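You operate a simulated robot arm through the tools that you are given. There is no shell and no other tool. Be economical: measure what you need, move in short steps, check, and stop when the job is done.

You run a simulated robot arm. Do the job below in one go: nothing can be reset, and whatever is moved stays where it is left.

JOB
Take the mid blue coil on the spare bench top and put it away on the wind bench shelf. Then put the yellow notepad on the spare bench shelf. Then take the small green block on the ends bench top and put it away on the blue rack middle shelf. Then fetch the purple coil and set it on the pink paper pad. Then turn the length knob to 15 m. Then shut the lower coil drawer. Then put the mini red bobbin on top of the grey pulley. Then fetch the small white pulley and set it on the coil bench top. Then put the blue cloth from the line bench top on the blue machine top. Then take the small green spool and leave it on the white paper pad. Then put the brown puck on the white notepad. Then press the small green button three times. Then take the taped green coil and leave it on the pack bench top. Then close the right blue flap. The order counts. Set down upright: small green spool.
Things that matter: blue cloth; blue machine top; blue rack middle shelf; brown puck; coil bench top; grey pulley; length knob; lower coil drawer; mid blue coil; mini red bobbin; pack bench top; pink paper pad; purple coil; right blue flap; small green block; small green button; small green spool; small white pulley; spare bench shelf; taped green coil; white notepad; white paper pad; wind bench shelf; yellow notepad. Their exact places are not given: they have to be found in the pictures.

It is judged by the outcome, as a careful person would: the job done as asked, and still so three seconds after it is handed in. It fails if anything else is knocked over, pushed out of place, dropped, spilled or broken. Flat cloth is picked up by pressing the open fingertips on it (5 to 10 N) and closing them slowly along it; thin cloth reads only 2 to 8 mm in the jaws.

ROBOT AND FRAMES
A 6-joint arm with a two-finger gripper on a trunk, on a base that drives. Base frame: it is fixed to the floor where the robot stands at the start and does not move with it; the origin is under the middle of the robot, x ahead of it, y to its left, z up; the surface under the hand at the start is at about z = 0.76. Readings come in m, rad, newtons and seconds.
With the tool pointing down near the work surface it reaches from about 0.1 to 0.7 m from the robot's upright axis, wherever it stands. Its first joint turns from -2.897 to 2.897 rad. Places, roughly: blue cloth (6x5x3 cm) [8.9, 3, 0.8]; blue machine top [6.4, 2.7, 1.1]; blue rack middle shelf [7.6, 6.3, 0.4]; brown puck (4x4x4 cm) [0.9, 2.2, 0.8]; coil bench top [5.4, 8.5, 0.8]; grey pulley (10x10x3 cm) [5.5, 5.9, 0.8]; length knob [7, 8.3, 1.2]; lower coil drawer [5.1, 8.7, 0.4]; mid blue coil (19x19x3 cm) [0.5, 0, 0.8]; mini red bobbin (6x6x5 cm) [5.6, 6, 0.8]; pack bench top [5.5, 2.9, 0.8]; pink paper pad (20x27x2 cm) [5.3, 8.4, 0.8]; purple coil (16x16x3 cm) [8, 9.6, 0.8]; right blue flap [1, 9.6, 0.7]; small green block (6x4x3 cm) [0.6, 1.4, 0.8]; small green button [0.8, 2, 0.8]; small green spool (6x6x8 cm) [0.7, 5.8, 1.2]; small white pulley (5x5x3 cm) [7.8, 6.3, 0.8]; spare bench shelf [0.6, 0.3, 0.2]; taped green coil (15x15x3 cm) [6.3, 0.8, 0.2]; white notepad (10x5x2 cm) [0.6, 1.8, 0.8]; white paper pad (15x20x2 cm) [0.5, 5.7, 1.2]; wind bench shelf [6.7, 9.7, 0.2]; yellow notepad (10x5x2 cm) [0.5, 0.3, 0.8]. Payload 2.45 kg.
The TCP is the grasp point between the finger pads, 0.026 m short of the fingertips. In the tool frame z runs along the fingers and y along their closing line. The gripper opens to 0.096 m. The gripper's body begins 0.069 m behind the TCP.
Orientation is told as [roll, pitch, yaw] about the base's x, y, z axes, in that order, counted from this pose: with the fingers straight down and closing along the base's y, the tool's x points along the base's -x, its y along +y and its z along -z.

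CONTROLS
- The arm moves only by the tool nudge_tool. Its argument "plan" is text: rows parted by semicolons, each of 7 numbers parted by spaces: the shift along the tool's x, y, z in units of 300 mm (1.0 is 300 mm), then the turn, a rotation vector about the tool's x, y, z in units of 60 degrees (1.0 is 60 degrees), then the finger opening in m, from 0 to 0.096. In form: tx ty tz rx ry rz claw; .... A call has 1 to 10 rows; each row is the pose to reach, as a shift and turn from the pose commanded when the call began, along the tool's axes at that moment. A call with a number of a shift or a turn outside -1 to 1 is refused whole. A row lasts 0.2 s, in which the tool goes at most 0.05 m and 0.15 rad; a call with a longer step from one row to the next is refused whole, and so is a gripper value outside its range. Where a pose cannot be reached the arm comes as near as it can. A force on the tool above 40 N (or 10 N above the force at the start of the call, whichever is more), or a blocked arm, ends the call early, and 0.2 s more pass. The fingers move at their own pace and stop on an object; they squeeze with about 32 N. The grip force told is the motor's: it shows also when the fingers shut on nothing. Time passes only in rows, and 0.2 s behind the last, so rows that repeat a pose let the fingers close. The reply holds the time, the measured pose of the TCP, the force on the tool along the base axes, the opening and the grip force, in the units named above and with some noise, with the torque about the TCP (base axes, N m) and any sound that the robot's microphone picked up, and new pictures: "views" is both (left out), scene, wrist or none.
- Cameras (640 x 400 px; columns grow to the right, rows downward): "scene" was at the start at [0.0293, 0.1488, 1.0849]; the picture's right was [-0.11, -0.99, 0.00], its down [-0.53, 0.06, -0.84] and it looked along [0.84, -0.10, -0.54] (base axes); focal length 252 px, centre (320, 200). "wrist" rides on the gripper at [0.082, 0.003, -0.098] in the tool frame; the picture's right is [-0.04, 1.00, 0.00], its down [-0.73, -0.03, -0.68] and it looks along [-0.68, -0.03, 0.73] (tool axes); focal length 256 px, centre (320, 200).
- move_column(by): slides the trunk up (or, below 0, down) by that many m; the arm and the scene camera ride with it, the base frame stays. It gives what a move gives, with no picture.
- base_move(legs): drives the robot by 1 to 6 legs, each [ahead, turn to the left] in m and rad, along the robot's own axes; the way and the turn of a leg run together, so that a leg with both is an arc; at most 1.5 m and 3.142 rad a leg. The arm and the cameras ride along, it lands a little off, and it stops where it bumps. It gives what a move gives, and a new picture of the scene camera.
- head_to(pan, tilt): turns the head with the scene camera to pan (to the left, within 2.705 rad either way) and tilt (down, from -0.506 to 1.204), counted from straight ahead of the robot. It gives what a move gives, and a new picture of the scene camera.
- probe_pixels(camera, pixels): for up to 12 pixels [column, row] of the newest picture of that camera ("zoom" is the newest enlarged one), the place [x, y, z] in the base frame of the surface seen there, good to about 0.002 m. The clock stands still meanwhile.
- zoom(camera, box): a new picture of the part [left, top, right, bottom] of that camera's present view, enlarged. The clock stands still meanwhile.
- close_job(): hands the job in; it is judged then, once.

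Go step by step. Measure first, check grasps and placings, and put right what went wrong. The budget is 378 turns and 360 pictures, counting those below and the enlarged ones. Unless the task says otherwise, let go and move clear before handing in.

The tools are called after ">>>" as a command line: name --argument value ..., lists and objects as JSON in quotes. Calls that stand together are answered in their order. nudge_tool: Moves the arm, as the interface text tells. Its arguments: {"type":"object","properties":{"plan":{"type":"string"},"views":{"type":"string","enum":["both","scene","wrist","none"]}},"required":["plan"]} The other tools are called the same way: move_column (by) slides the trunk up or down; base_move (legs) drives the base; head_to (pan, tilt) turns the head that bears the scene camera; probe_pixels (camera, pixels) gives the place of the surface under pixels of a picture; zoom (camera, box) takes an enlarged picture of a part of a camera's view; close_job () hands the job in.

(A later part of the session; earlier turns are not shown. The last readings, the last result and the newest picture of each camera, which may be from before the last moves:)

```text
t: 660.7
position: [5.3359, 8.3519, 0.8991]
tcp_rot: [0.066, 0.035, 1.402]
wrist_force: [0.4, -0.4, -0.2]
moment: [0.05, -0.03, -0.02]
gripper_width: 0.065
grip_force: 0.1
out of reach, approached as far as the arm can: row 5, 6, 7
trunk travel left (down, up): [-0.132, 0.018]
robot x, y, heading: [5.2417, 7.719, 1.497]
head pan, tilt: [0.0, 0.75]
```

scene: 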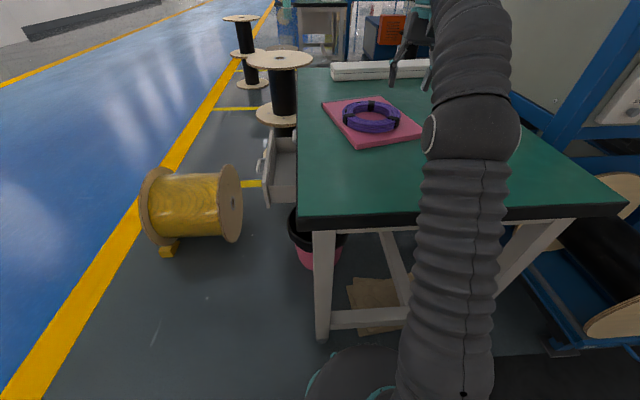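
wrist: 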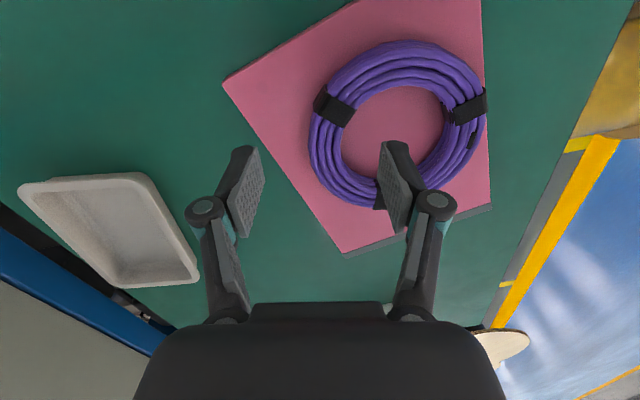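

The coil is on the pink pad. Next is the length knob on the LINE B panel near (7, 8.3). Retracting and driving there.

>>> nudge_tool --plan "0.14 0 -0.05 0 0 0 0.03; 0.28 0 -0.1 0 0 0 0.03; 0.42 0 -0.15 0 0 0 0.03; 0.56 0 -0.2 0 0 0 0.03; 0.7 0 -0.25 0 0 0 0.03; 0.7 0 -0.25 0 0 0 0.03" --views "none"

>>> base_move --legs '[[-0.5, 0], [0, -1.53], [1.0, 0], [0.75, 0], [0, 1.571]]'

>>> head_to --pan 0 --tilt 0.1

```text
t: 662.1
position: [5.305, 8.1474, 0.9808]
tcp_rot: [0.067, 0.035, 1.403]
wrist_force: [0.5, -0.3, -0.4]
moment: [0.01, 0.0, -0.01]
gripper_width: 0.0299
grip_force: 0.0
trunk travel left (down, up): [-0.132, 0.018]
robot x, y, heading: [5.2445, 7.7188, 1.504]
head pan, tilt: [0.0, 0.75]
```

```text
t: 680.9
position: [6.9856, 7.5874, 0.9809]
tcp_rot: [0.066, 0.033, 1.405]
wrist_force: [-0.4, -0.5, 0.3]
moment: [0.0, 0.0, 0.04]
gripper_width: 0.0298
grip_force: 0.1
trunk travel left (down, up): [-0.132, 0.018]
robot x, y, heading: [6.9225, 7.156, 1.501]
head pan, tilt: [0.0, 0.75]
```

scene: 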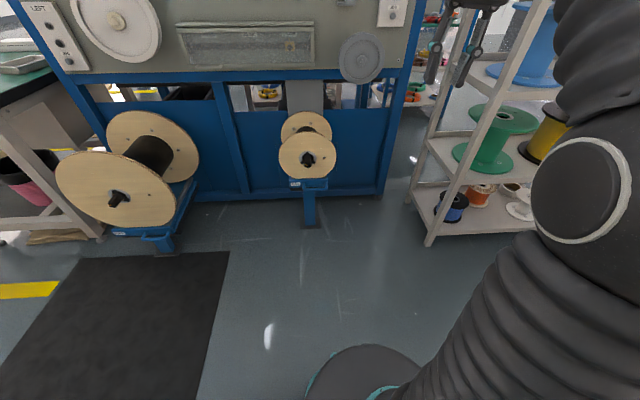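

```text
t: 681.9
position: [6.9852, 7.588, 0.9799]
tcp_rot: [0.066, 0.033, 1.405]
wrist_force: [0.1, 0.3, 0.4]
moment: [-0.02, -0.01, 0.0]
gripper_width: 0.0302
grip_force: 0.0
trunk travel left (down, up): [-0.132, 0.018]
robot x, y, heading: [6.9256, 7.1572, 1.505]
head pan, tilt: [0.0, 0.099]
```

scene: 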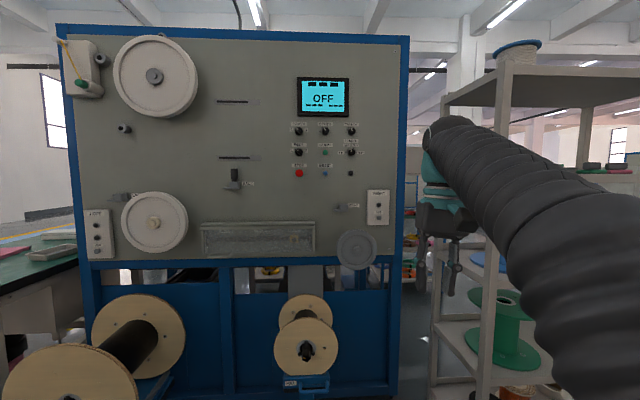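

>>> zoom --camera "scene" --box '[275, 70, 375, 190]'

>>> zoom --camera "scene" --box '[330, 140, 375, 168]'

>>> probe_pixels --camera "scene" --pixels '[[351, 152], [345, 160], [360, 145], [300, 200], [330, 340], [351, 131], [385, 220]]'

```text
3.33 times, centred on (325, 130) of scene
```

zoom: 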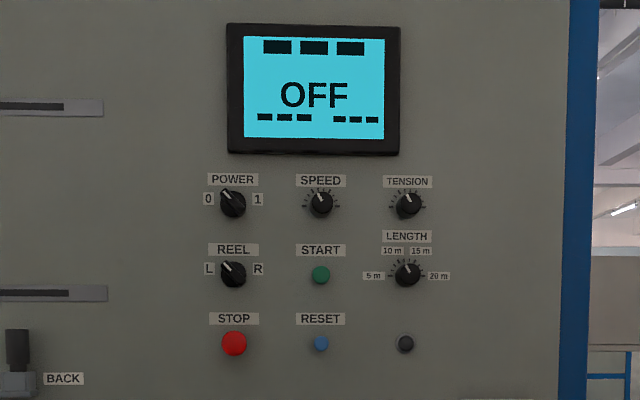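

```text
14.22 times, centred on (352, 154) of scene
```

zoom: 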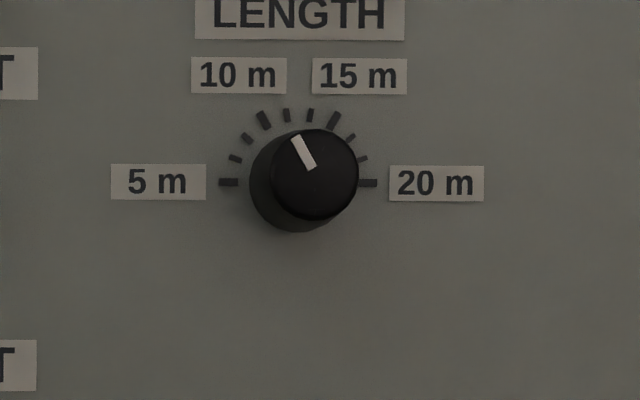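

```text
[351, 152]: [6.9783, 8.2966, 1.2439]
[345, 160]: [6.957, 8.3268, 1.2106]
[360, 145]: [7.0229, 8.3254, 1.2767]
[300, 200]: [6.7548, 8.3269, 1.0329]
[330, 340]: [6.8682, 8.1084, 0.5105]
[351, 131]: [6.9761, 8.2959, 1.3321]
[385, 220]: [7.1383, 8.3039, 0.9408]
```

The pointer is at 10 m, so it needs +60° clockwise to reach 15 m. The knob is at (6.978, 8.297, 1.244) and the panel at y 8.327. First I'll bring the tool to horizontal, pointing at the panel.

>>> nudge_tool --plan "-0.04 0 -0.1 0.031 -0.016 -0.079 0.06; -0.08 0 -0.2 0.063 -0.032 -0.158 0.06; -0.12 0 -0.3 0.063 -0.032 -0.158 0.06; -0.16 0 -0.4 0.063 -0.032 -0.158 0.06; -0.2 0 -0.5 0.063 -0.032 -0.158 0.06; -0.2 0 -0.5 0.063 -0.032 -0.158 0.06" --views "none"

>>> nudge_tool --plan "-0.03 0 0 0 -0.13 0 0.06; -0.06 0 0 0 -0.26 0 0.06; -0.1 0 0 0 -0.39 0 0.06; -0.13 0 0 0 -0.52 0 0.06; -0.17 0 0 0 -0.65 0 0.06; -0.2 0 0 0 -0.78 0 0.06; -0.2 0 0 0 -0.78 0 0.06" --views "none"

>>> nudge_tool --plan "0 0 0 0 -0.13 0 0.06; 0 0 0 0 -0.26 0 0.06; 0 0 0 0 -0.39 0 0.06; 0 0 0 0 -0.52 0 0.06; 0 0 0 0 -0.62 0 0.06; 0 0 0 0 -0.72 0 0.06; 0 0 0 0 -0.72 0 0.06" --views "both"

```text
t: 683.3
position: [6.9939, 7.6121, 0.9912]
tcp_rot: [0.002, -0.01, 1.568]
wrist_force: [0.1, -0.3, -1.2]
moment: [-0.02, 0.0, 0.01]
gripper_width: 0.0599
grip_force: 0.1
out of reach, approached as far as the arm can: row 1, 2, 3, 4, 5, 6
trunk travel left (down, up): [-0.132, 0.018]
robot x, y, heading: [6.9221, 7.157, 1.507]
head pan, tilt: [0.0, 0.099]
```

```text
t: 684.9
position: [6.9962, 7.6713, 0.9942]
tcp_rot: [0.005, -0.827, 1.565]
wrist_force: [0.1, -0.5, -0.4]
moment: [-0.01, 0.02, -0.03]
gripper_width: 0.06
grip_force: 0.1
trunk travel left (down, up): [-0.132, 0.018]
robot x, y, heading: [6.9235, 7.1574, 1.504]
head pan, tilt: [0.0, 0.099]
```

```text
t: 686.5
position: [6.995, 7.6709, 0.9947]
tcp_rot: [2.674, -1.565, -1.104]
wrist_force: [0.4, 0.0, -0.1]
moment: [0.01, 0.0, 0.01]
gripper_width: 0.0601
grip_force: 0.0
trunk travel left (down, up): [-0.132, 0.018]
robot x, y, heading: [6.9247, 7.1573, 1.507]
head pan, tilt: [0.0, 0.099]
```

scene: 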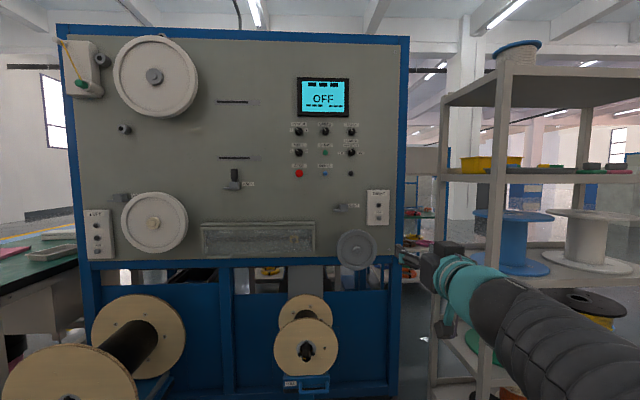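
wrist: 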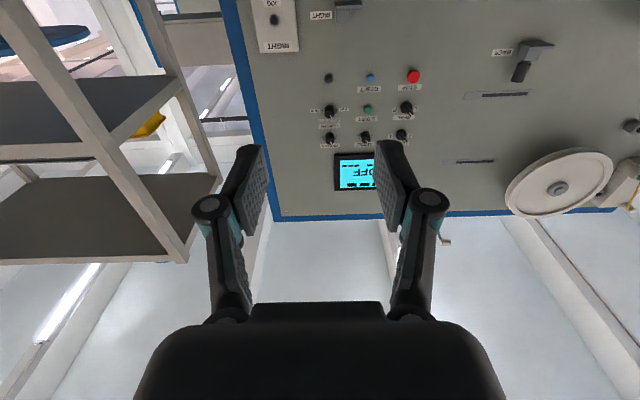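

Tool is horizontal. Raising it to knob height.

>>> nudge_tool --plan "-0.14 0.01 0 0 0 0 0.06; -0.28 0.02 0 0 0 0 0.06; -0.42 0.03 0 0 0 0 0.06; -0.56 0.04 0 0 0 0 0.06; -0.7 0.05 0 0 0 0 0.06; -0.83 0.05 0 0 0 0 0.06; -0.83 0.05 0 0 0 0 0.06" --views "none"

>>> base_move --legs '[[0.4, 0]]'

>>> zoom --camera "wrist" --box '[0, 0, 640, 400]'

```text
t: 688.1
position: [6.9819, 7.6698, 1.2419]
tcp_rot: [2.694, -1.565, -1.126]
wrist_force: [-0.4, 0.9, 0.6]
moment: [0.03, -0.01, -0.02]
gripper_width: 0.0599
grip_force: 0.0
trunk travel left (down, up): [-0.132, 0.018]
robot x, y, heading: [6.9282, 7.1531, 1.504]
head pan, tilt: [0.0, 0.099]
```

```text
t: 690.6
position: [7.0035, 8.0692, 1.2417]
tcp_rot: [2.734, -1.563, -1.159]
wrist_force: [0.7, 0.5, -0.3]
moment: [0.02, 0.03, 0.0]
gripper_width: 0.0602
grip_force: 0.0
trunk travel left (down, up): [-0.132, 0.018]
robot x, y, heading: [6.949, 7.5584, 1.513]
head pan, tilt: [0.0, 0.099]
```

scene: 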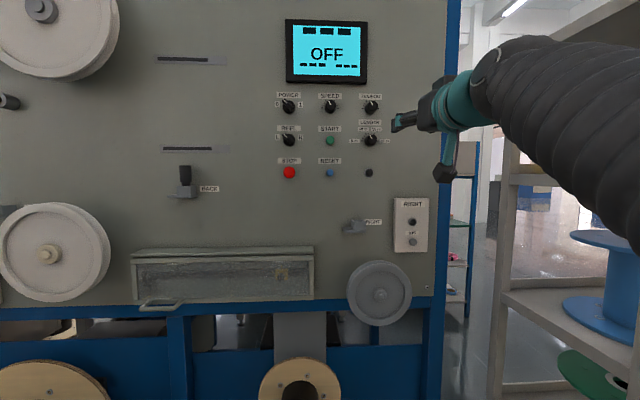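

```text
1.00 times, centred on (320, 200) of wrist (not enlarged: the box is as wide or as high as the picture)
```

zoom: 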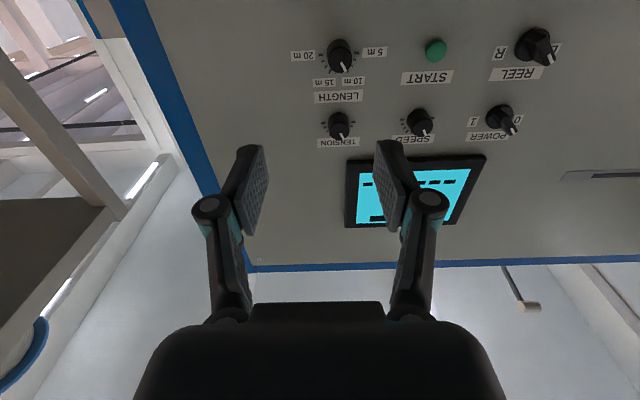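

>>> probe_pixels --camera "wrist" --pixels '[[341, 60], [340, 45], [330, 55], [352, 55], [400, 100], [220, 60], [560, 100]]'

>>> zoom --camera "wrist" --box '[300, 20, 400, 110]'

```text
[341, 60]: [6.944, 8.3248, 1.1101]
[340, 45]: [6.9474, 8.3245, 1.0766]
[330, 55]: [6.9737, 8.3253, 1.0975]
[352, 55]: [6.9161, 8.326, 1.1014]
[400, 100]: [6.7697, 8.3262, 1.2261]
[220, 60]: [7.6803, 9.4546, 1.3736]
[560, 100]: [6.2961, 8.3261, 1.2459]
```

```text
4.44 times, centred on (350, 65) of wrist
```

zoom: 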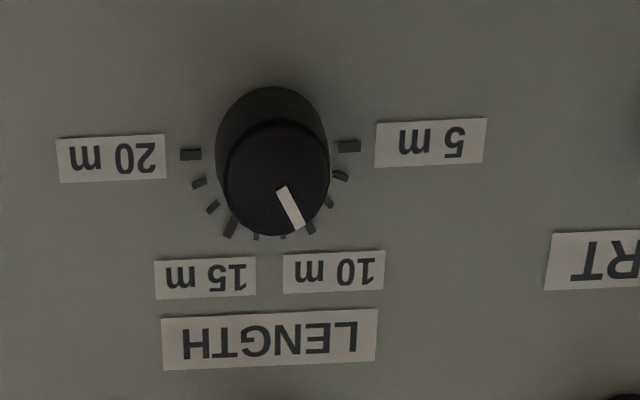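

>>> probe_pixels --camera "zoom" --pixels '[[280, 180], [240, 180], [320, 180], [280, 130], [280, 225], [240, 330], [420, 145], [110, 160]]'

```text
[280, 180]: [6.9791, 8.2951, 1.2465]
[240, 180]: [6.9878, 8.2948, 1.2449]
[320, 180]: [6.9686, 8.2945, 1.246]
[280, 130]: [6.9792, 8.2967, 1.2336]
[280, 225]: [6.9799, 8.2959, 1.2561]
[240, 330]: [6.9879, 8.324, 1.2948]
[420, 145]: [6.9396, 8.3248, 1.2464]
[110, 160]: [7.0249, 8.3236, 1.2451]
```

Knob centre is (6.9795, 8.295, 1.2455). Driving 0.1 m closer, then moving the open fingers around the knob.

>>> base_move --legs '[[0.1, 0]]'

>>> nudge_tool --plan "-0.013 0.098 0 0 0 0 0.06; -0.013 0.098 0.1 0 0 0 0.06; -0.013 0.098 0.2 0 0 0 0.06; -0.013 0.098 0.2 0 0 0 0.06" --views "wrist"

```text
t: 691.8
position: [7.0086, 8.1685, 1.2424]
tcp_rot: [2.733, -1.564, -1.156]
wrist_force: [-0.5, 0.1, -0.1]
moment: [0.01, -0.01, 0.01]
gripper_width: 0.0602
grip_force: 0.0
trunk travel left (down, up): [-0.132, 0.018]
robot x, y, heading: [6.9523, 7.6578, 1.516]
head pan, tilt: [0.0, 0.099]
```

scene: 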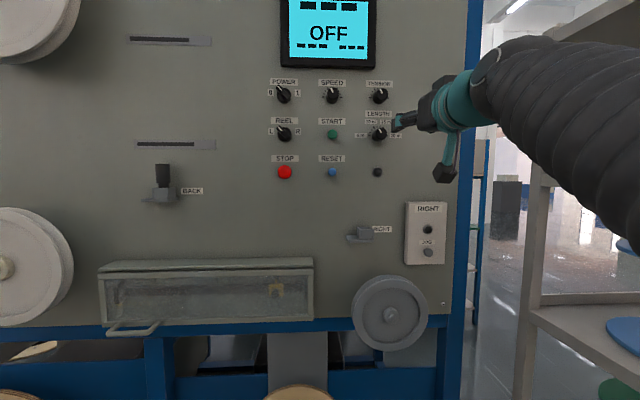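

```text
t: 692.8
position: [6.9791, 8.2286, 1.2475]
tcp_rot: [2.775, -1.563, -1.198]
wrist_force: [-0.1, -0.5, -1.1]
moment: [0.0, 0.01, 0.0]
gripper_width: 0.0599
grip_force: 0.1
trunk travel left (down, up): [-0.132, 0.018]
robot x, y, heading: [6.9569, 7.6575, 1.515]
head pan, tilt: [0.0, 0.099]
```

wrist: 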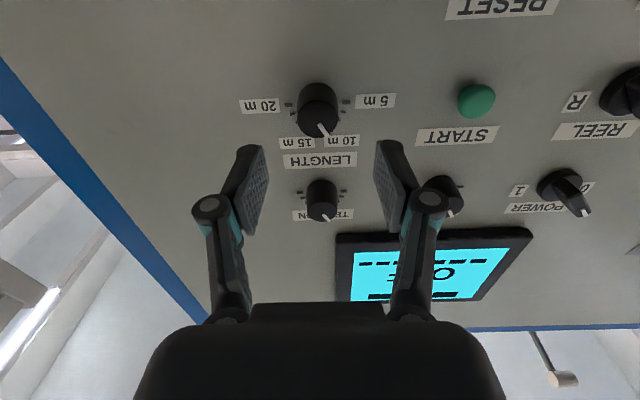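

>>> nudge_tool --plan "0.005 0 0.1 0 0 0 0.06; 0.005 0 0.2 0 0 0 0.06; 0.005 0 0.2 0 0 0 0.02; 0.005 0 0.2 0 0 0 0.02; 0.005 0 0.2 0 0 0 0.02" --views "wrist"

```text
t: 694.0
position: [6.9795, 8.2898, 1.2461]
tcp_rot: [2.665, -1.564, -1.086]
wrist_force: [0.8, -1.6, -3.9]
moment: [-0.45, 0.02, -0.01]
gripper_width: 0.0292
grip_force: 45.1
trunk travel left (down, up): [-0.132, 0.018]
robot x, y, heading: [6.9555, 7.6597, 1.512]
head pan, tilt: [0.0, 0.099]
```

wrist: 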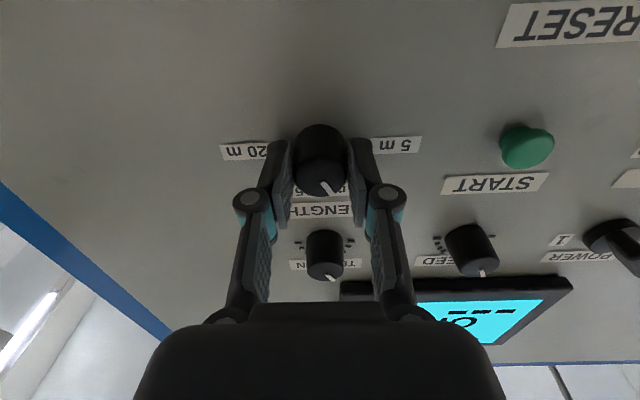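

Gripped. Turning +60° clockwise.

>>> nudge_tool --plan "0 0 0 0 0 0.125 0.02; 0 0 0 0 0 0.25 0.02; 0 0 0 0 0 0.375 0.02; 0 0 0 0 0 0.5 0.02; 0 0 0 0 0 0.625 0.02; 0 0 0 0 0 0.75 0.02; 0 0 0 0 0 0.875 0.02; 0 0 0 0 0 1.0 0.02; 0 0 0 0 0 1.0 0.02; 0 0 0 0 0 1.0 0.02" --views "wrist"

```text
t: 696.2
position: [6.9805, 8.2895, 1.2445]
tcp_rot: [1.578, -0.519, 0.002]
wrist_force: [8.2, 4.9, 3.7]
moment: [0.16, 0.03, -0.46]
gripper_width: 0.0292
grip_force: 44.9
trunk travel left (down, up): [-0.132, 0.018]
robot x, y, heading: [6.9547, 7.6521, 1.513]
head pan, tilt: [0.0, 0.099]
```

wrist: 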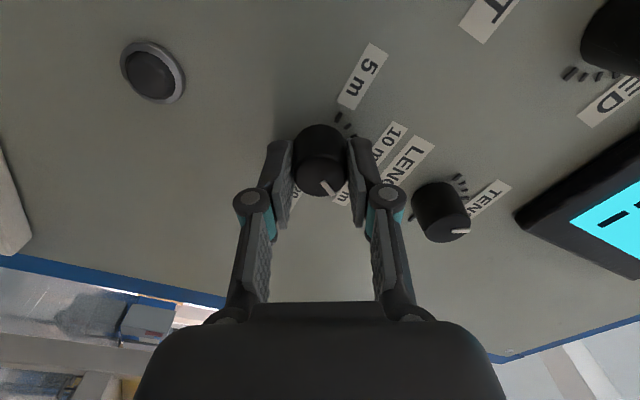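

Knob turned with the gripper. Releasing, backing off and checking the pointer.

>>> nudge_tool --plan "0 0 0 0 0 0 0.06; 0 0 0 0 0 0 0.06; 0 0 -0.12 0 0 0 0.06; 0 0 -0.26 0 0 0 0.06; 0 0 -0.4 0 0 0 0.06; 0 0 -0.4 0 0 0 0.06" --views "scene"

>>> zoom --camera "scene" --box '[350, 100, 410, 150]'

>>> zoom --camera "wrist" --box '[240, 60, 440, 220]'

```text
t: 697.6
position: [6.9796, 8.1703, 1.2455]
tcp_rot: [1.578, -0.52, 0.001]
wrist_force: [-0.5, -0.3, 0.0]
moment: [-0.01, 0.0, 0.02]
gripper_width: 0.0597
grip_force: 0.0
trunk travel left (down, up): [-0.132, 0.018]
robot x, y, heading: [6.9518, 7.6602, 1.516]
head pan, tilt: [0.0, 0.099]
```

scene: 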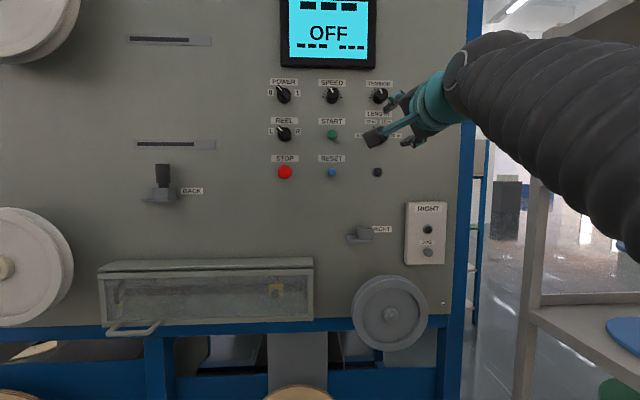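

```text
8.00 times, centred on (380, 125) of scene
```

zoom: 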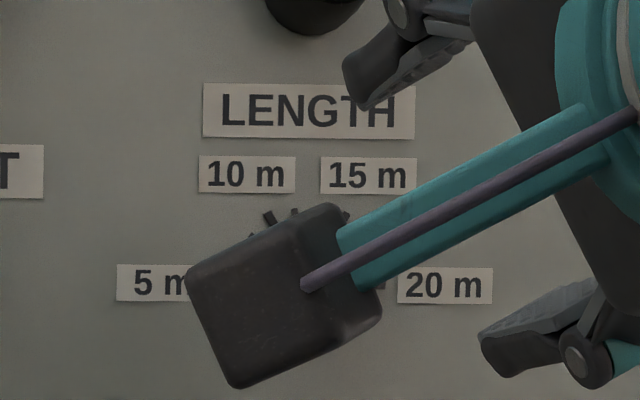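

```text
2.50 times, centred on (340, 140) of wrist
```

zoom: 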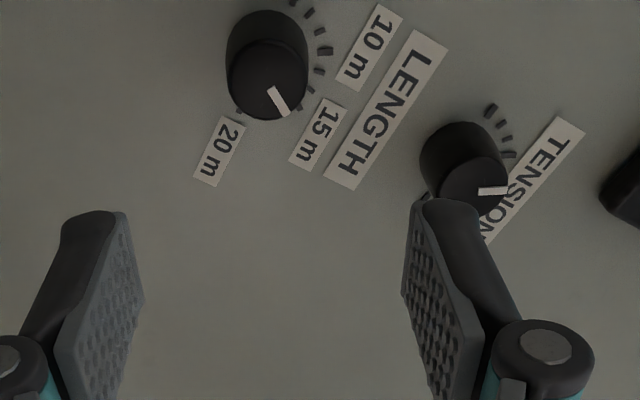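

>>> base_move --legs '[[-0.35, 0]]'

>>> zoom --camera "scene" --box '[325, 120, 385, 170]'

```text
t: 699.9
position: [6.9575, 7.8208, 1.2463]
tcp_rot: [1.579, -0.519, 0.008]
wrist_force: [-0.5, -0.7, 0.7]
moment: [-0.02, -0.01, 0.0]
gripper_width: 0.06
grip_force: 0.0
trunk travel left (down, up): [-0.132, 0.018]
robot x, y, heading: [6.9355, 7.3058, 1.515]
head pan, tilt: [0.0, 0.099]
```

scene: 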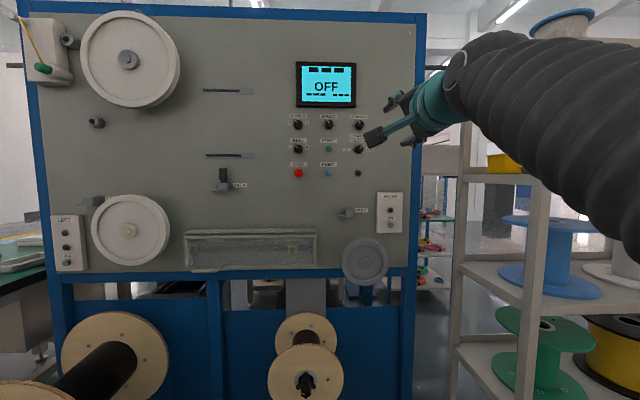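

```text
8.00 times, centred on (355, 145) of scene
```

zoom: 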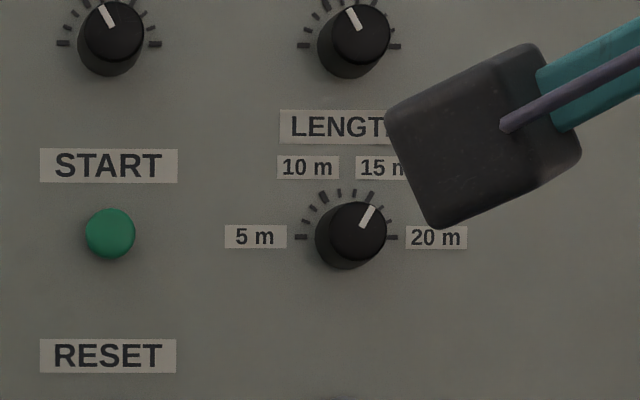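

The pointer is at 15 m. Next is the lower drawer. Restoring the arm to pointing down and heading back west.

>>> nudge_tool --plan "0.05 0 -0.05 0 0 -0.14 0.0; 0.1 0 -0.1 0 0 -0.28 0.0; 0.1 0 -0.15 0 0 -0.42 0.0; 0.1 0 -0.2 0 0 -0.56 0.0; 0.1 0 -0.25 0 0 -0.7 0.0; 0.1 0 -0.25 0 0 -0.84 0.0; 0.1 0 -0.25 0 0 -1.0 0.0; 0.1 0 -0.25 0 0 -1.0 0.0" --views "none"

>>> nudge_tool --plan "0.1 0 0 0 0.13 0 0; 0.2 0 0 0 0.26 0 0; 0.3 0 0 0 0.39 0 0; 0.4 0 0 0 0.52 0 0; 0.5 0 0 0 0.65 0 0; 0.6 0 0 0 0.78 0 0; 0.7 0 0 0 0.9 0 0; 0.7 0 0 0 1.0 0 0" --views "none"

>>> nudge_tool --plan "0 0 0 0 0.13 0 0; 0 0 0 0 0.26 0 0; 0 0 0 0 0.39 0 0; 0 0 0 0 0.5 0 0; 0 0 0 0 0.5 0 0" --views "none"

>>> base_move --legs '[[0, 1.5], [1.2, 0], [1.2, 0], [0.5, 0], [0, -1.2]]'

>>> head_to --pan -0.2 --tilt 0.5

```text
refused: row 7 steps farther than a row can; nothing moved
```

```text
t: 701.6
position: [6.7748, 7.8186, 1.1413]
tcp_rot: [1.114, -0.255, 1.119]
wrist_force: [-0.3, -0.2, 0.4]
moment: [0.02, -0.03, 0.01]
gripper_width: 0.0
grip_force: 29.0
trunk travel left (down, up): [-0.132, 0.018]
robot x, y, heading: [6.9355, 7.3061, 1.515]
head pan, tilt: [0.0, 0.099]
```

```text
t: 702.9
position: [6.7748, 7.8185, 1.1395]
tcp_rot: [1.051, -0.005, 1.582]
wrist_force: [0.6, 0.2, 0.6]
moment: [0.01, 0.02, 0.0]
gripper_width: 0.0
grip_force: 28.4
trunk travel left (down, up): [-0.132, 0.018]
robot x, y, heading: [6.9363, 7.3087, 1.52]
head pan, tilt: [0.0, 0.099]
```

```text
t: 723.9
position: [3.6962, 7.923, 1.1392]
tcp_rot: [1.049, -0.006, 1.957]
wrist_force: [-0.4, -0.1, -0.2]
moment: [0.01, 0.01, 0.0]
gripper_width: 0.0
grip_force: 28.6
trunk travel left (down, up): [-0.132, 0.018]
robot x, y, heading: [4.0325, 7.5086, 1.892]
head pan, tilt: [0.0, 0.099]
```

scene: 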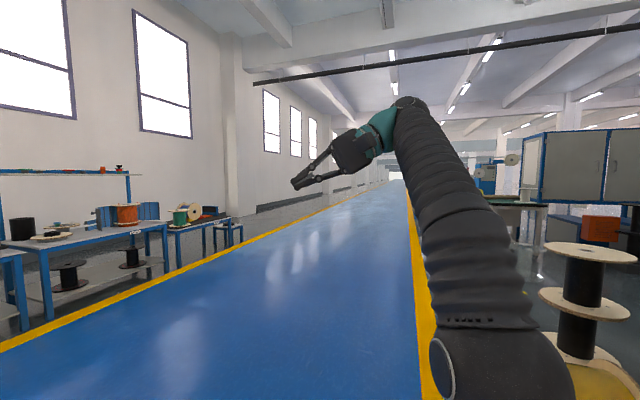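

```text
t: 724.8
position: [3.6969, 7.9236, 1.14]
tcp_rot: [1.051, -0.007, 1.956]
wrist_force: [0.3, -0.2, 0.8]
moment: [-0.03, 0.0, -0.01]
gripper_width: 0.0
grip_force: 28.5
trunk travel left (down, up): [-0.132, 0.018]
robot x, y, heading: [4.0296, 7.5049, 1.889]
head pan, tilt: [-0.201, 0.499]
```

scene: 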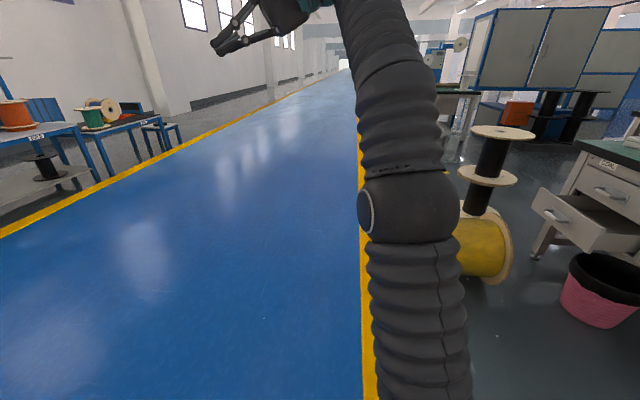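

One call was refused, leaving a 60° roll. Undoing it now and viewing the drawer.

>>> nudge_tool --plan "0 0 0 0.125 0 0 0; 0 0 0 0.25 0 0 0; 0 0 0 0.375 0 0 0; 0 0 0 0.5 0 0 0; 0 0 0 0.625 0 0 0; 0 0 0 0.75 0 0 0; 0 0 0 0.875 0 0 0; 0 0 0 1.0 0 0 0; 0 0 0 1.0 0 0 0" --views "none"

>>> head_to --pan -0.85 --tilt 0.5

>>> probe_pixels --camera "scene" --pixels '[[320, 200], [300, 230], [260, 215], [350, 250], [200, 250], [330, 280], [300, 180], [390, 160], [240, 200], [400, 260]]'

```text
t: 726.8
position: [3.7321, 7.8781, 0.9859]
tcp_rot: [0.002, -0.011, 1.956]
wrist_force: [-0.1, -1.0, -0.8]
moment: [0.02, -0.01, -0.01]
gripper_width: 0.0
grip_force: 28.2
out of reach, approached as far as the arm can: row 1, 2, 3, 4, 5, 6, 7, 8, 9
trunk travel left (down, up): [-0.132, 0.018]
robot x, y, heading: [4.0337, 7.5073, 1.898]
head pan, tilt: [-0.201, 0.499]
```

```text
t: 727.8
position: [3.7319, 7.8786, 0.9867]
tcp_rot: [0.004, -0.011, 1.959]
wrist_force: [-0.7, 0.6, 0.6]
moment: [0.0, -0.01, 0.01]
gripper_width: 0.0002
grip_force: 28.6
trunk travel left (down, up): [-0.132, 0.018]
robot x, y, heading: [4.0322, 7.5106, 1.892]
head pan, tilt: [-0.85, 0.499]
```

scene: 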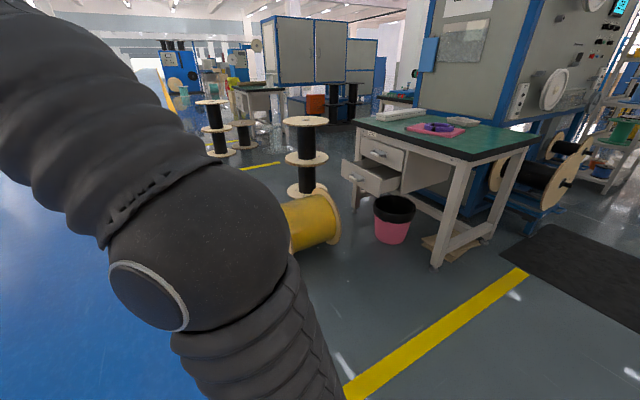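

```text
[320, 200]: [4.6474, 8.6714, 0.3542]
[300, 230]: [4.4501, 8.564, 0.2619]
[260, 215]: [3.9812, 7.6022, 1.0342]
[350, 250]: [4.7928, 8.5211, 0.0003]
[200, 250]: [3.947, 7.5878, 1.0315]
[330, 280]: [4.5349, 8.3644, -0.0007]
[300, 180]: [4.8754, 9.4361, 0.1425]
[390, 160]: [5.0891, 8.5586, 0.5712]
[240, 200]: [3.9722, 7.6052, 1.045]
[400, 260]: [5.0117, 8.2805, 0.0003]
```

>>> zoom --camera "scene" --box '[280, 110, 480, 260]'

>>> probe_pixels --camera "zoom" --pixels '[[260, 170], [320, 180], [215, 150], [235, 160], [365, 170], [270, 110], [320, 100], [180, 215], [130, 290], [200, 270], [230, 230], [380, 230]]'

```text
2.67 times, centred on (380, 185) of scene
```

zoom: 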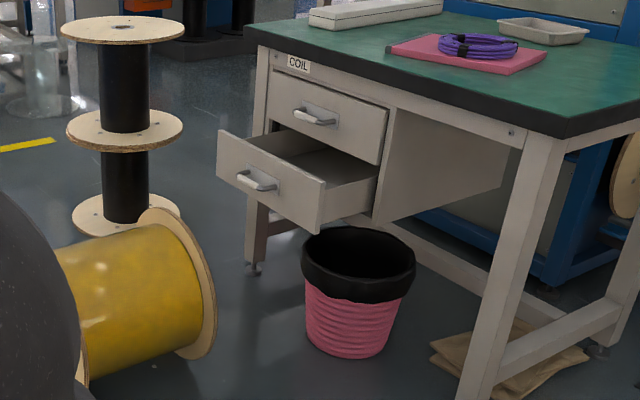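

```text
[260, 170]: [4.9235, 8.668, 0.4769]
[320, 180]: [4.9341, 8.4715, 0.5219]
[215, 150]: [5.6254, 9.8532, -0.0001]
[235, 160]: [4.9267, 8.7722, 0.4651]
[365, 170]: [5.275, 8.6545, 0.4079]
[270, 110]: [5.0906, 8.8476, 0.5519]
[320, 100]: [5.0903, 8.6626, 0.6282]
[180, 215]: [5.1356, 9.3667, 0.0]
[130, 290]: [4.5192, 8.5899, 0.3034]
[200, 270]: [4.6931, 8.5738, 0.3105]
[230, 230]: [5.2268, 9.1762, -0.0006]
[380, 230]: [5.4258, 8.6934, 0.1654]
```

The lower drawer front is at x 4.925 (closed is 5.09), with a yellow spool right in front of it. I'll approach diagonally from the southwest and push with closed fingers.

>>> base_move --legs '[[0, -1.19], [0.68, 0], [0, 0.33]]'

>>> head_to --pan 0 --tilt 0.7

```text
t: 735.6
position: [4.6423, 8.414, 0.988]
tcp_rot: [0.004, -0.01, 1.088]
wrist_force: [0.1, -0.6, -0.8]
moment: [-0.05, -0.03, -0.01]
gripper_width: 0.0001
grip_force: 28.3
trunk travel left (down, up): [-0.132, 0.018]
robot x, y, heading: [4.5531, 7.945, 1.024]
head pan, tilt: [-0.85, 0.499]
```

scene: 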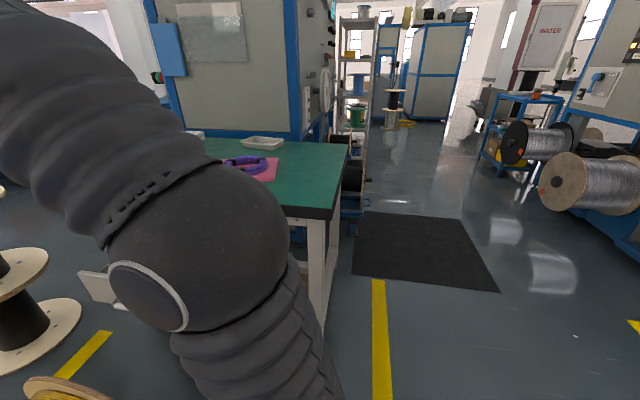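

```text
t: 736.7
position: [4.6413, 8.4122, 0.9859]
tcp_rot: [0.001, -0.012, 1.089]
wrist_force: [0.2, 0.1, 0.7]
moment: [0.03, 0.01, 0.0]
gripper_width: 0.0002
grip_force: 28.2
trunk travel left (down, up): [-0.132, 0.018]
robot x, y, heading: [4.5542, 7.9459, 1.024]
head pan, tilt: [0.0, 0.7]
```

scene: 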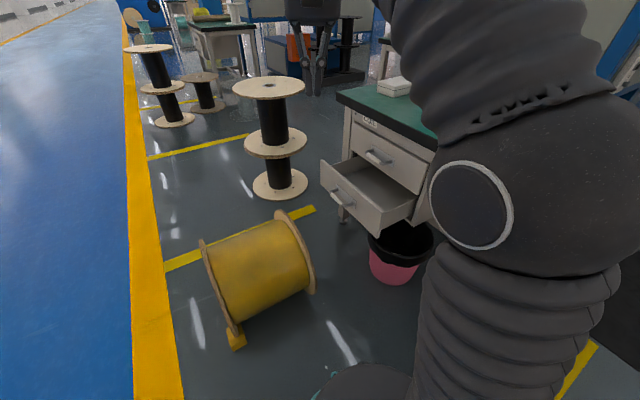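

>>> nudge_tool --plan "-0.1 -0.06 0 0 -0.11 0 0; -0.2 -0.12 0 0 -0.22 0 0; -0.3 -0.18 0 0 -0.33 0 0; -0.4 -0.24 0 0 -0.44 0 0; -0.5 -0.3 0 0 -0.55 0 0; -0.58 -0.36 0 0 -0.65 0 0; -0.66 -0.405 0 0 -0.75 0 0; -0.66 -0.405 0 0 -0.75 0 0" --views "none"

>>> move_column --by -0.13

>>> nudge_tool --plan "0.1 0 0.1 0 0 0 0; 0.2 0 0.2 0 0 0 0; 0.3 0 0.3 0 0 0 0; 0.4 0 0.4 0 0 0 0; 0.5 0 0.5 0 0 0 0; 0.6 0 0.6 0 0 0 0; 0.6 0 0.6 0 0 0 0" --views "both"

```text
t: 738.5
position: [4.843, 8.5331, 0.9885]
tcp_rot: [0.006, -0.797, 1.083]
wrist_force: [0.4, 0.1, 0.4]
moment: [-0.03, 0.0, -0.04]
gripper_width: 0.0
grip_force: 28.7
trunk travel left (down, up): [-0.132, 0.018]
robot x, y, heading: [4.551, 7.9413, 1.025]
head pan, tilt: [0.0, 0.7]
```

```text
t: 740.1
position: [4.8438, 8.5329, 0.8578]
tcp_rot: [0.007, -0.796, 1.085]
wrist_force: [0.0, -0.1, -0.4]
moment: [-0.02, -0.02, 0.01]
gripper_width: 0.0002
grip_force: 28.3
trunk travel left (down, up): [-0.002, 0.148]
robot x, y, heading: [4.5518, 7.9461, 1.024]
head pan, tilt: [0.0, 0.7]
```

```text
t: 741.7
position: [4.843, 8.5359, 0.6025]
tcp_rot: [0.007, -0.795, 1.083]
wrist_force: [1.2, 0.0, -0.5]
moment: [-0.03, -0.02, -0.02]
gripper_width: 0.0
grip_force: 28.5
trunk travel left (down, up): [-0.002, 0.148]
robot x, y, heading: [4.5518, 7.9431, 1.025]
head pan, tilt: [0.0, 0.7]
```

scene: 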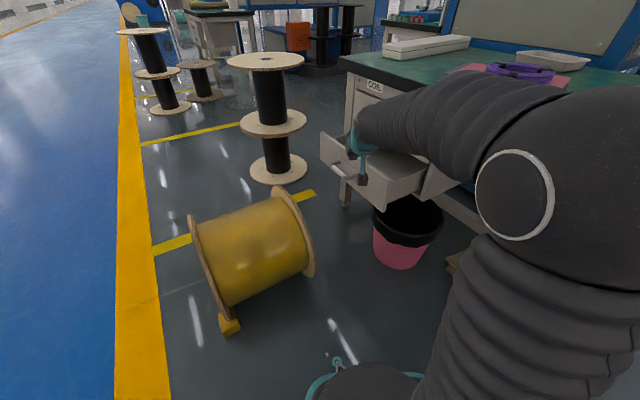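
wrist: 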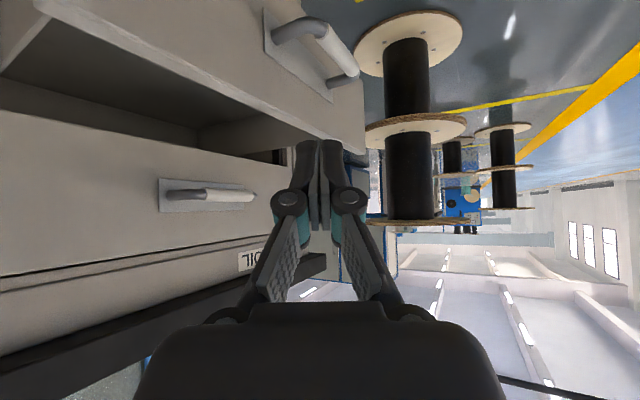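

>>> nudge_tool --plan "0.1 0 0.1 0 0 0 0; 0.2 0 0.2 0 0 0 0; 0.32 0 0.32 0 0 0 0; 0.32 0 0.32 0 0 0 0" --views "wrist"

```text
refused: row 3 steps farther than a row can; nothing moved
```

>>> nudge_tool --plan "0.1 0 0.1 0 0 0 0; 0.2 0 0.2 0 0 0 0; 0.3 0 0.3 0 0 0 0; 0.32 0 0.32 0 0 0 0; 0.32 0 0.32 0 0 0 0" --views "wrist"

```text
t: 742.9
position: [4.8433, 8.5383, 0.4669]
tcp_rot: [0.007, -0.795, 1.085]
wrist_force: [0.4, -0.2, 0.4]
moment: [0.0, 0.01, -0.01]
gripper_width: 0.0001
grip_force: 28.2
out of reach, approached as far as the arm can: row 4
trunk travel left (down, up): [-0.002, 0.148]
robot x, y, heading: [4.5539, 7.9426, 1.022]
head pan, tilt: [0.0, 0.7]
```

wrist: 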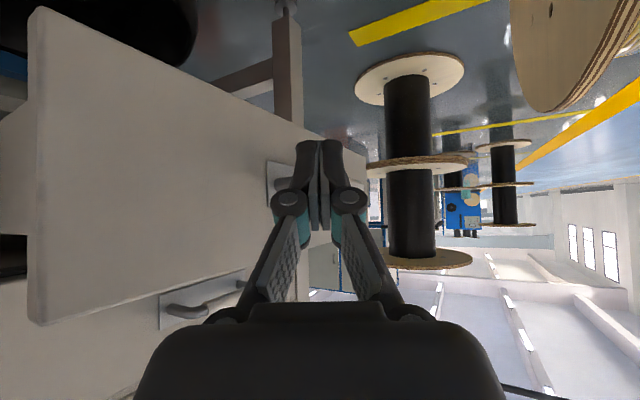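

Fingers are beside the drawer front, left of the handle. Pushing in +x.

>>> nudge_tool --plan "-0.042 -0.113 0.043 0 0 0 0; -0.084 -0.226 0.085 0 0 0 0; -0.12 -0.33 0.125 0 0 0 0; -0.15 -0.41 0.155 0 0 0 0; -0.18 -0.49 0.185 0 0 0 0; -0.21 -0.57 0.215 0 0 0 0; -0.235 -0.64 0.24 0 0 0 0; -0.235 -0.64 0.24 0 0 0 0" --views "both"

```text
t: 744.7
position: [5.0605, 8.5379, 0.4667]
tcp_rot: [0.007, -0.795, 1.085]
wrist_force: [0.4, -0.2, -0.3]
moment: [-0.03, -0.02, 0.04]
gripper_width: 0.0
grip_force: 28.5
out of reach, approached as far as the arm can: row 1, 2
trunk travel left (down, up): [-0.002, 0.148]
robot x, y, heading: [4.5524, 7.9421, 1.025]
head pan, tilt: [0.0, 0.7]
```

scene: 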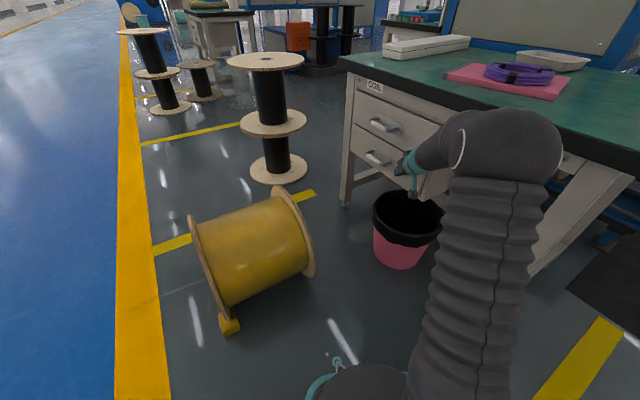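
wrist: 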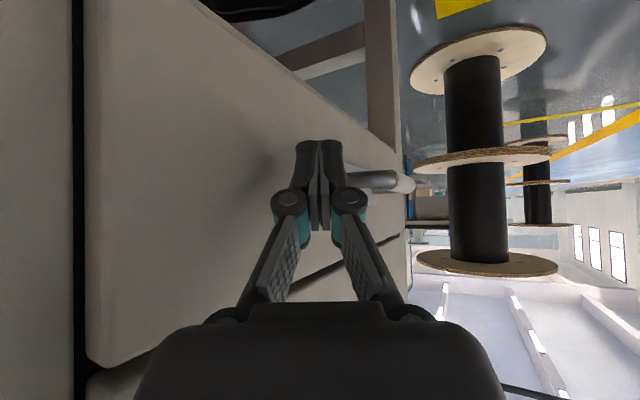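

>>> nudge_tool --plan "-0.011 -0.03 0.011 0 0 0 0; -0.022 -0.06 0.022 0 0 0 0; -0.033 -0.09 0.033 0 0 0 0; -0.044 -0.12 0.044 0 0 0 0; -0.044 -0.12 0.044 0 0 0 0" --views "scene"

>>> zoom --camera "scene" --box '[330, 70, 480, 200]'

```text
t: 745.3
position: [5.0685, 8.5378, 0.4645]
tcp_rot: [0.014, -0.79, 1.089]
wrist_force: [-3.6, 0.4, 1.5]
moment: [0.04, 0.0, 0.05]
gripper_width: 0.0
grip_force: 29.1
trunk travel left (down, up): [-0.002, 0.148]
robot x, y, heading: [4.5511, 7.9435, 1.024]
head pan, tilt: [0.0, 0.7]
stopped in row 2: the force on the tool passed its limit at 49 N (the readings are from after the stop); the commanded pose is now the measured one
```

scene: 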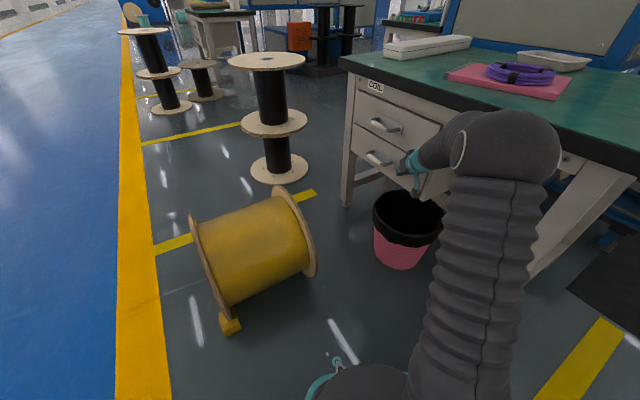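

```text
3.08 times, centred on (405, 135) of scene
```

zoom: 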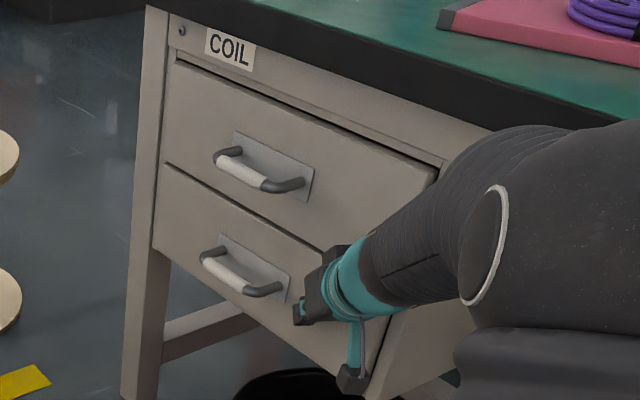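

>>> probe_pixels --camera "zoom" --pixels '[[200, 120], [360, 200], [190, 220], [300, 330]]'

>>> nudge_tool --plan "0.05 0.13 -0.05 0 0 0 0; 0.1 0.26 -0.1 0 0 0 0; 0.15 0.39 -0.15 0 0 0 0; 0.15 0.45 -0.2 0 0 0 0; 0.05 0.45 -0.3 0 0 0 0; -0.05 0.45 -0.4 0 0 0 0; -0.15 0.45 -0.5 0 0 0 0; -0.25 0.45 -0.6 0 0 0 0; -0.35 0.45 -0.7 0 0 0 0; -0.45 0.45 -0.8 0 0 0 0" --views "scene"

```text
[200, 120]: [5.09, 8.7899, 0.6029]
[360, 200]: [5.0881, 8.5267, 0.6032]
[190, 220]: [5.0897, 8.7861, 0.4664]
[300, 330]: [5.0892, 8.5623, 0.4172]
```

```text
t: 747.5
position: [4.9183, 8.5316, 0.7292]
tcp_rot: [0.016, -0.79, 1.088]
wrist_force: [0.4, 0.3, -1.1]
moment: [0.04, -0.05, -0.01]
gripper_width: 0.0
grip_force: 28.3
trunk travel left (down, up): [-0.002, 0.148]
robot x, y, heading: [4.5544, 7.9444, 1.026]
head pan, tilt: [0.0, 0.7]
```

scene: 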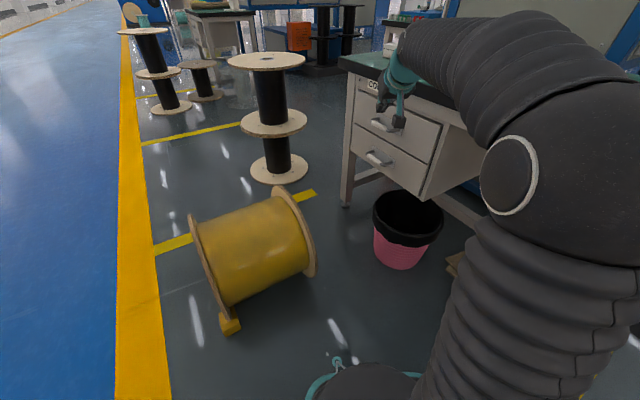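

The drawer is flush. Next: the red bobbin onto the grey pulley on the LINE A bench. Restoring the arm and moving there.

>>> nudge_tool --plan "0 0 -0.14 0 0.12 0 0; 0 0 -0.28 0 0.24 0 0; 0 0 -0.42 0 0.36 0 0; 0 0 -0.56 0 0.48 0 0; 0 0 -0.68 0 0.6 0 0; 0 0 -0.8 0 0.75 0 0; 0 0 -0.8 0 0.75 0 0" --views "none"

>>> move_column --by 0.13

>>> base_move --legs '[[-0.6, 0], [0, -1.6], [0.3, 0]]'

>>> head_to --pan 0.1 --tilt 0.4

```text
refused: row 6 steps farther than a row can; nothing moved
```

```text
t: 749.0
position: [4.916, 8.5312, 0.8592]
tcp_rot: [0.012, -0.79, 1.089]
wrist_force: [0.9, 0.4, -0.5]
moment: [0.0, -0.03, 0.04]
gripper_width: 0.0002
grip_force: 28.6
trunk travel left (down, up): [-0.132, 0.018]
robot x, y, heading: [4.5538, 7.9417, 1.025]
head pan, tilt: [0.0, 0.7]
```

```text
t: 757.9
position: [5.0802, 6.8976, 0.8601]
tcp_rot: [0.014, -0.789, -0.502]
wrist_force: [0.3, -0.4, -0.9]
moment: [-0.02, 0.0, 0.0]
gripper_width: 0.0
grip_force: 28.6
trunk travel left (down, up): [-0.132, 0.018]
robot x, y, heading: [4.4982, 7.2723, -0.563]
head pan, tilt: [0.0, 0.7]
```

scene: 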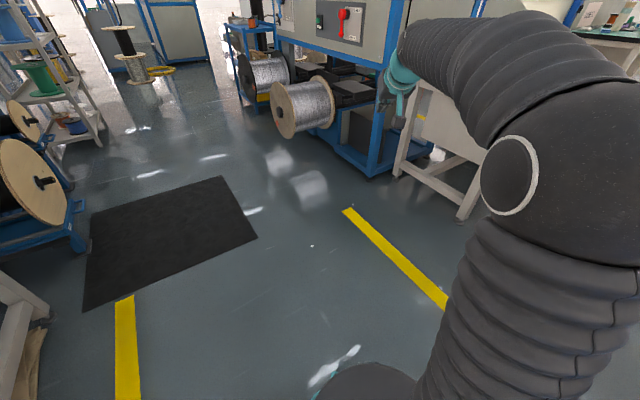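

```text
t: 758.7
position: [5.0805, 6.8977, 0.8593]
tcp_rot: [0.013, -0.789, -0.502]
wrist_force: [0.0, 0.3, 0.4]
moment: [0.0, -0.03, -0.01]
gripper_width: 0.0001
grip_force: 28.3
trunk travel left (down, up): [-0.132, 0.018]
robot x, y, heading: [4.4972, 7.2755, -0.561]
head pan, tilt: [0.099, 0.4]
```

scene: 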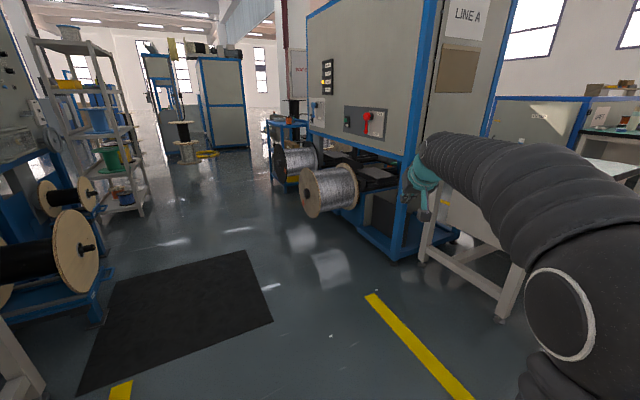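

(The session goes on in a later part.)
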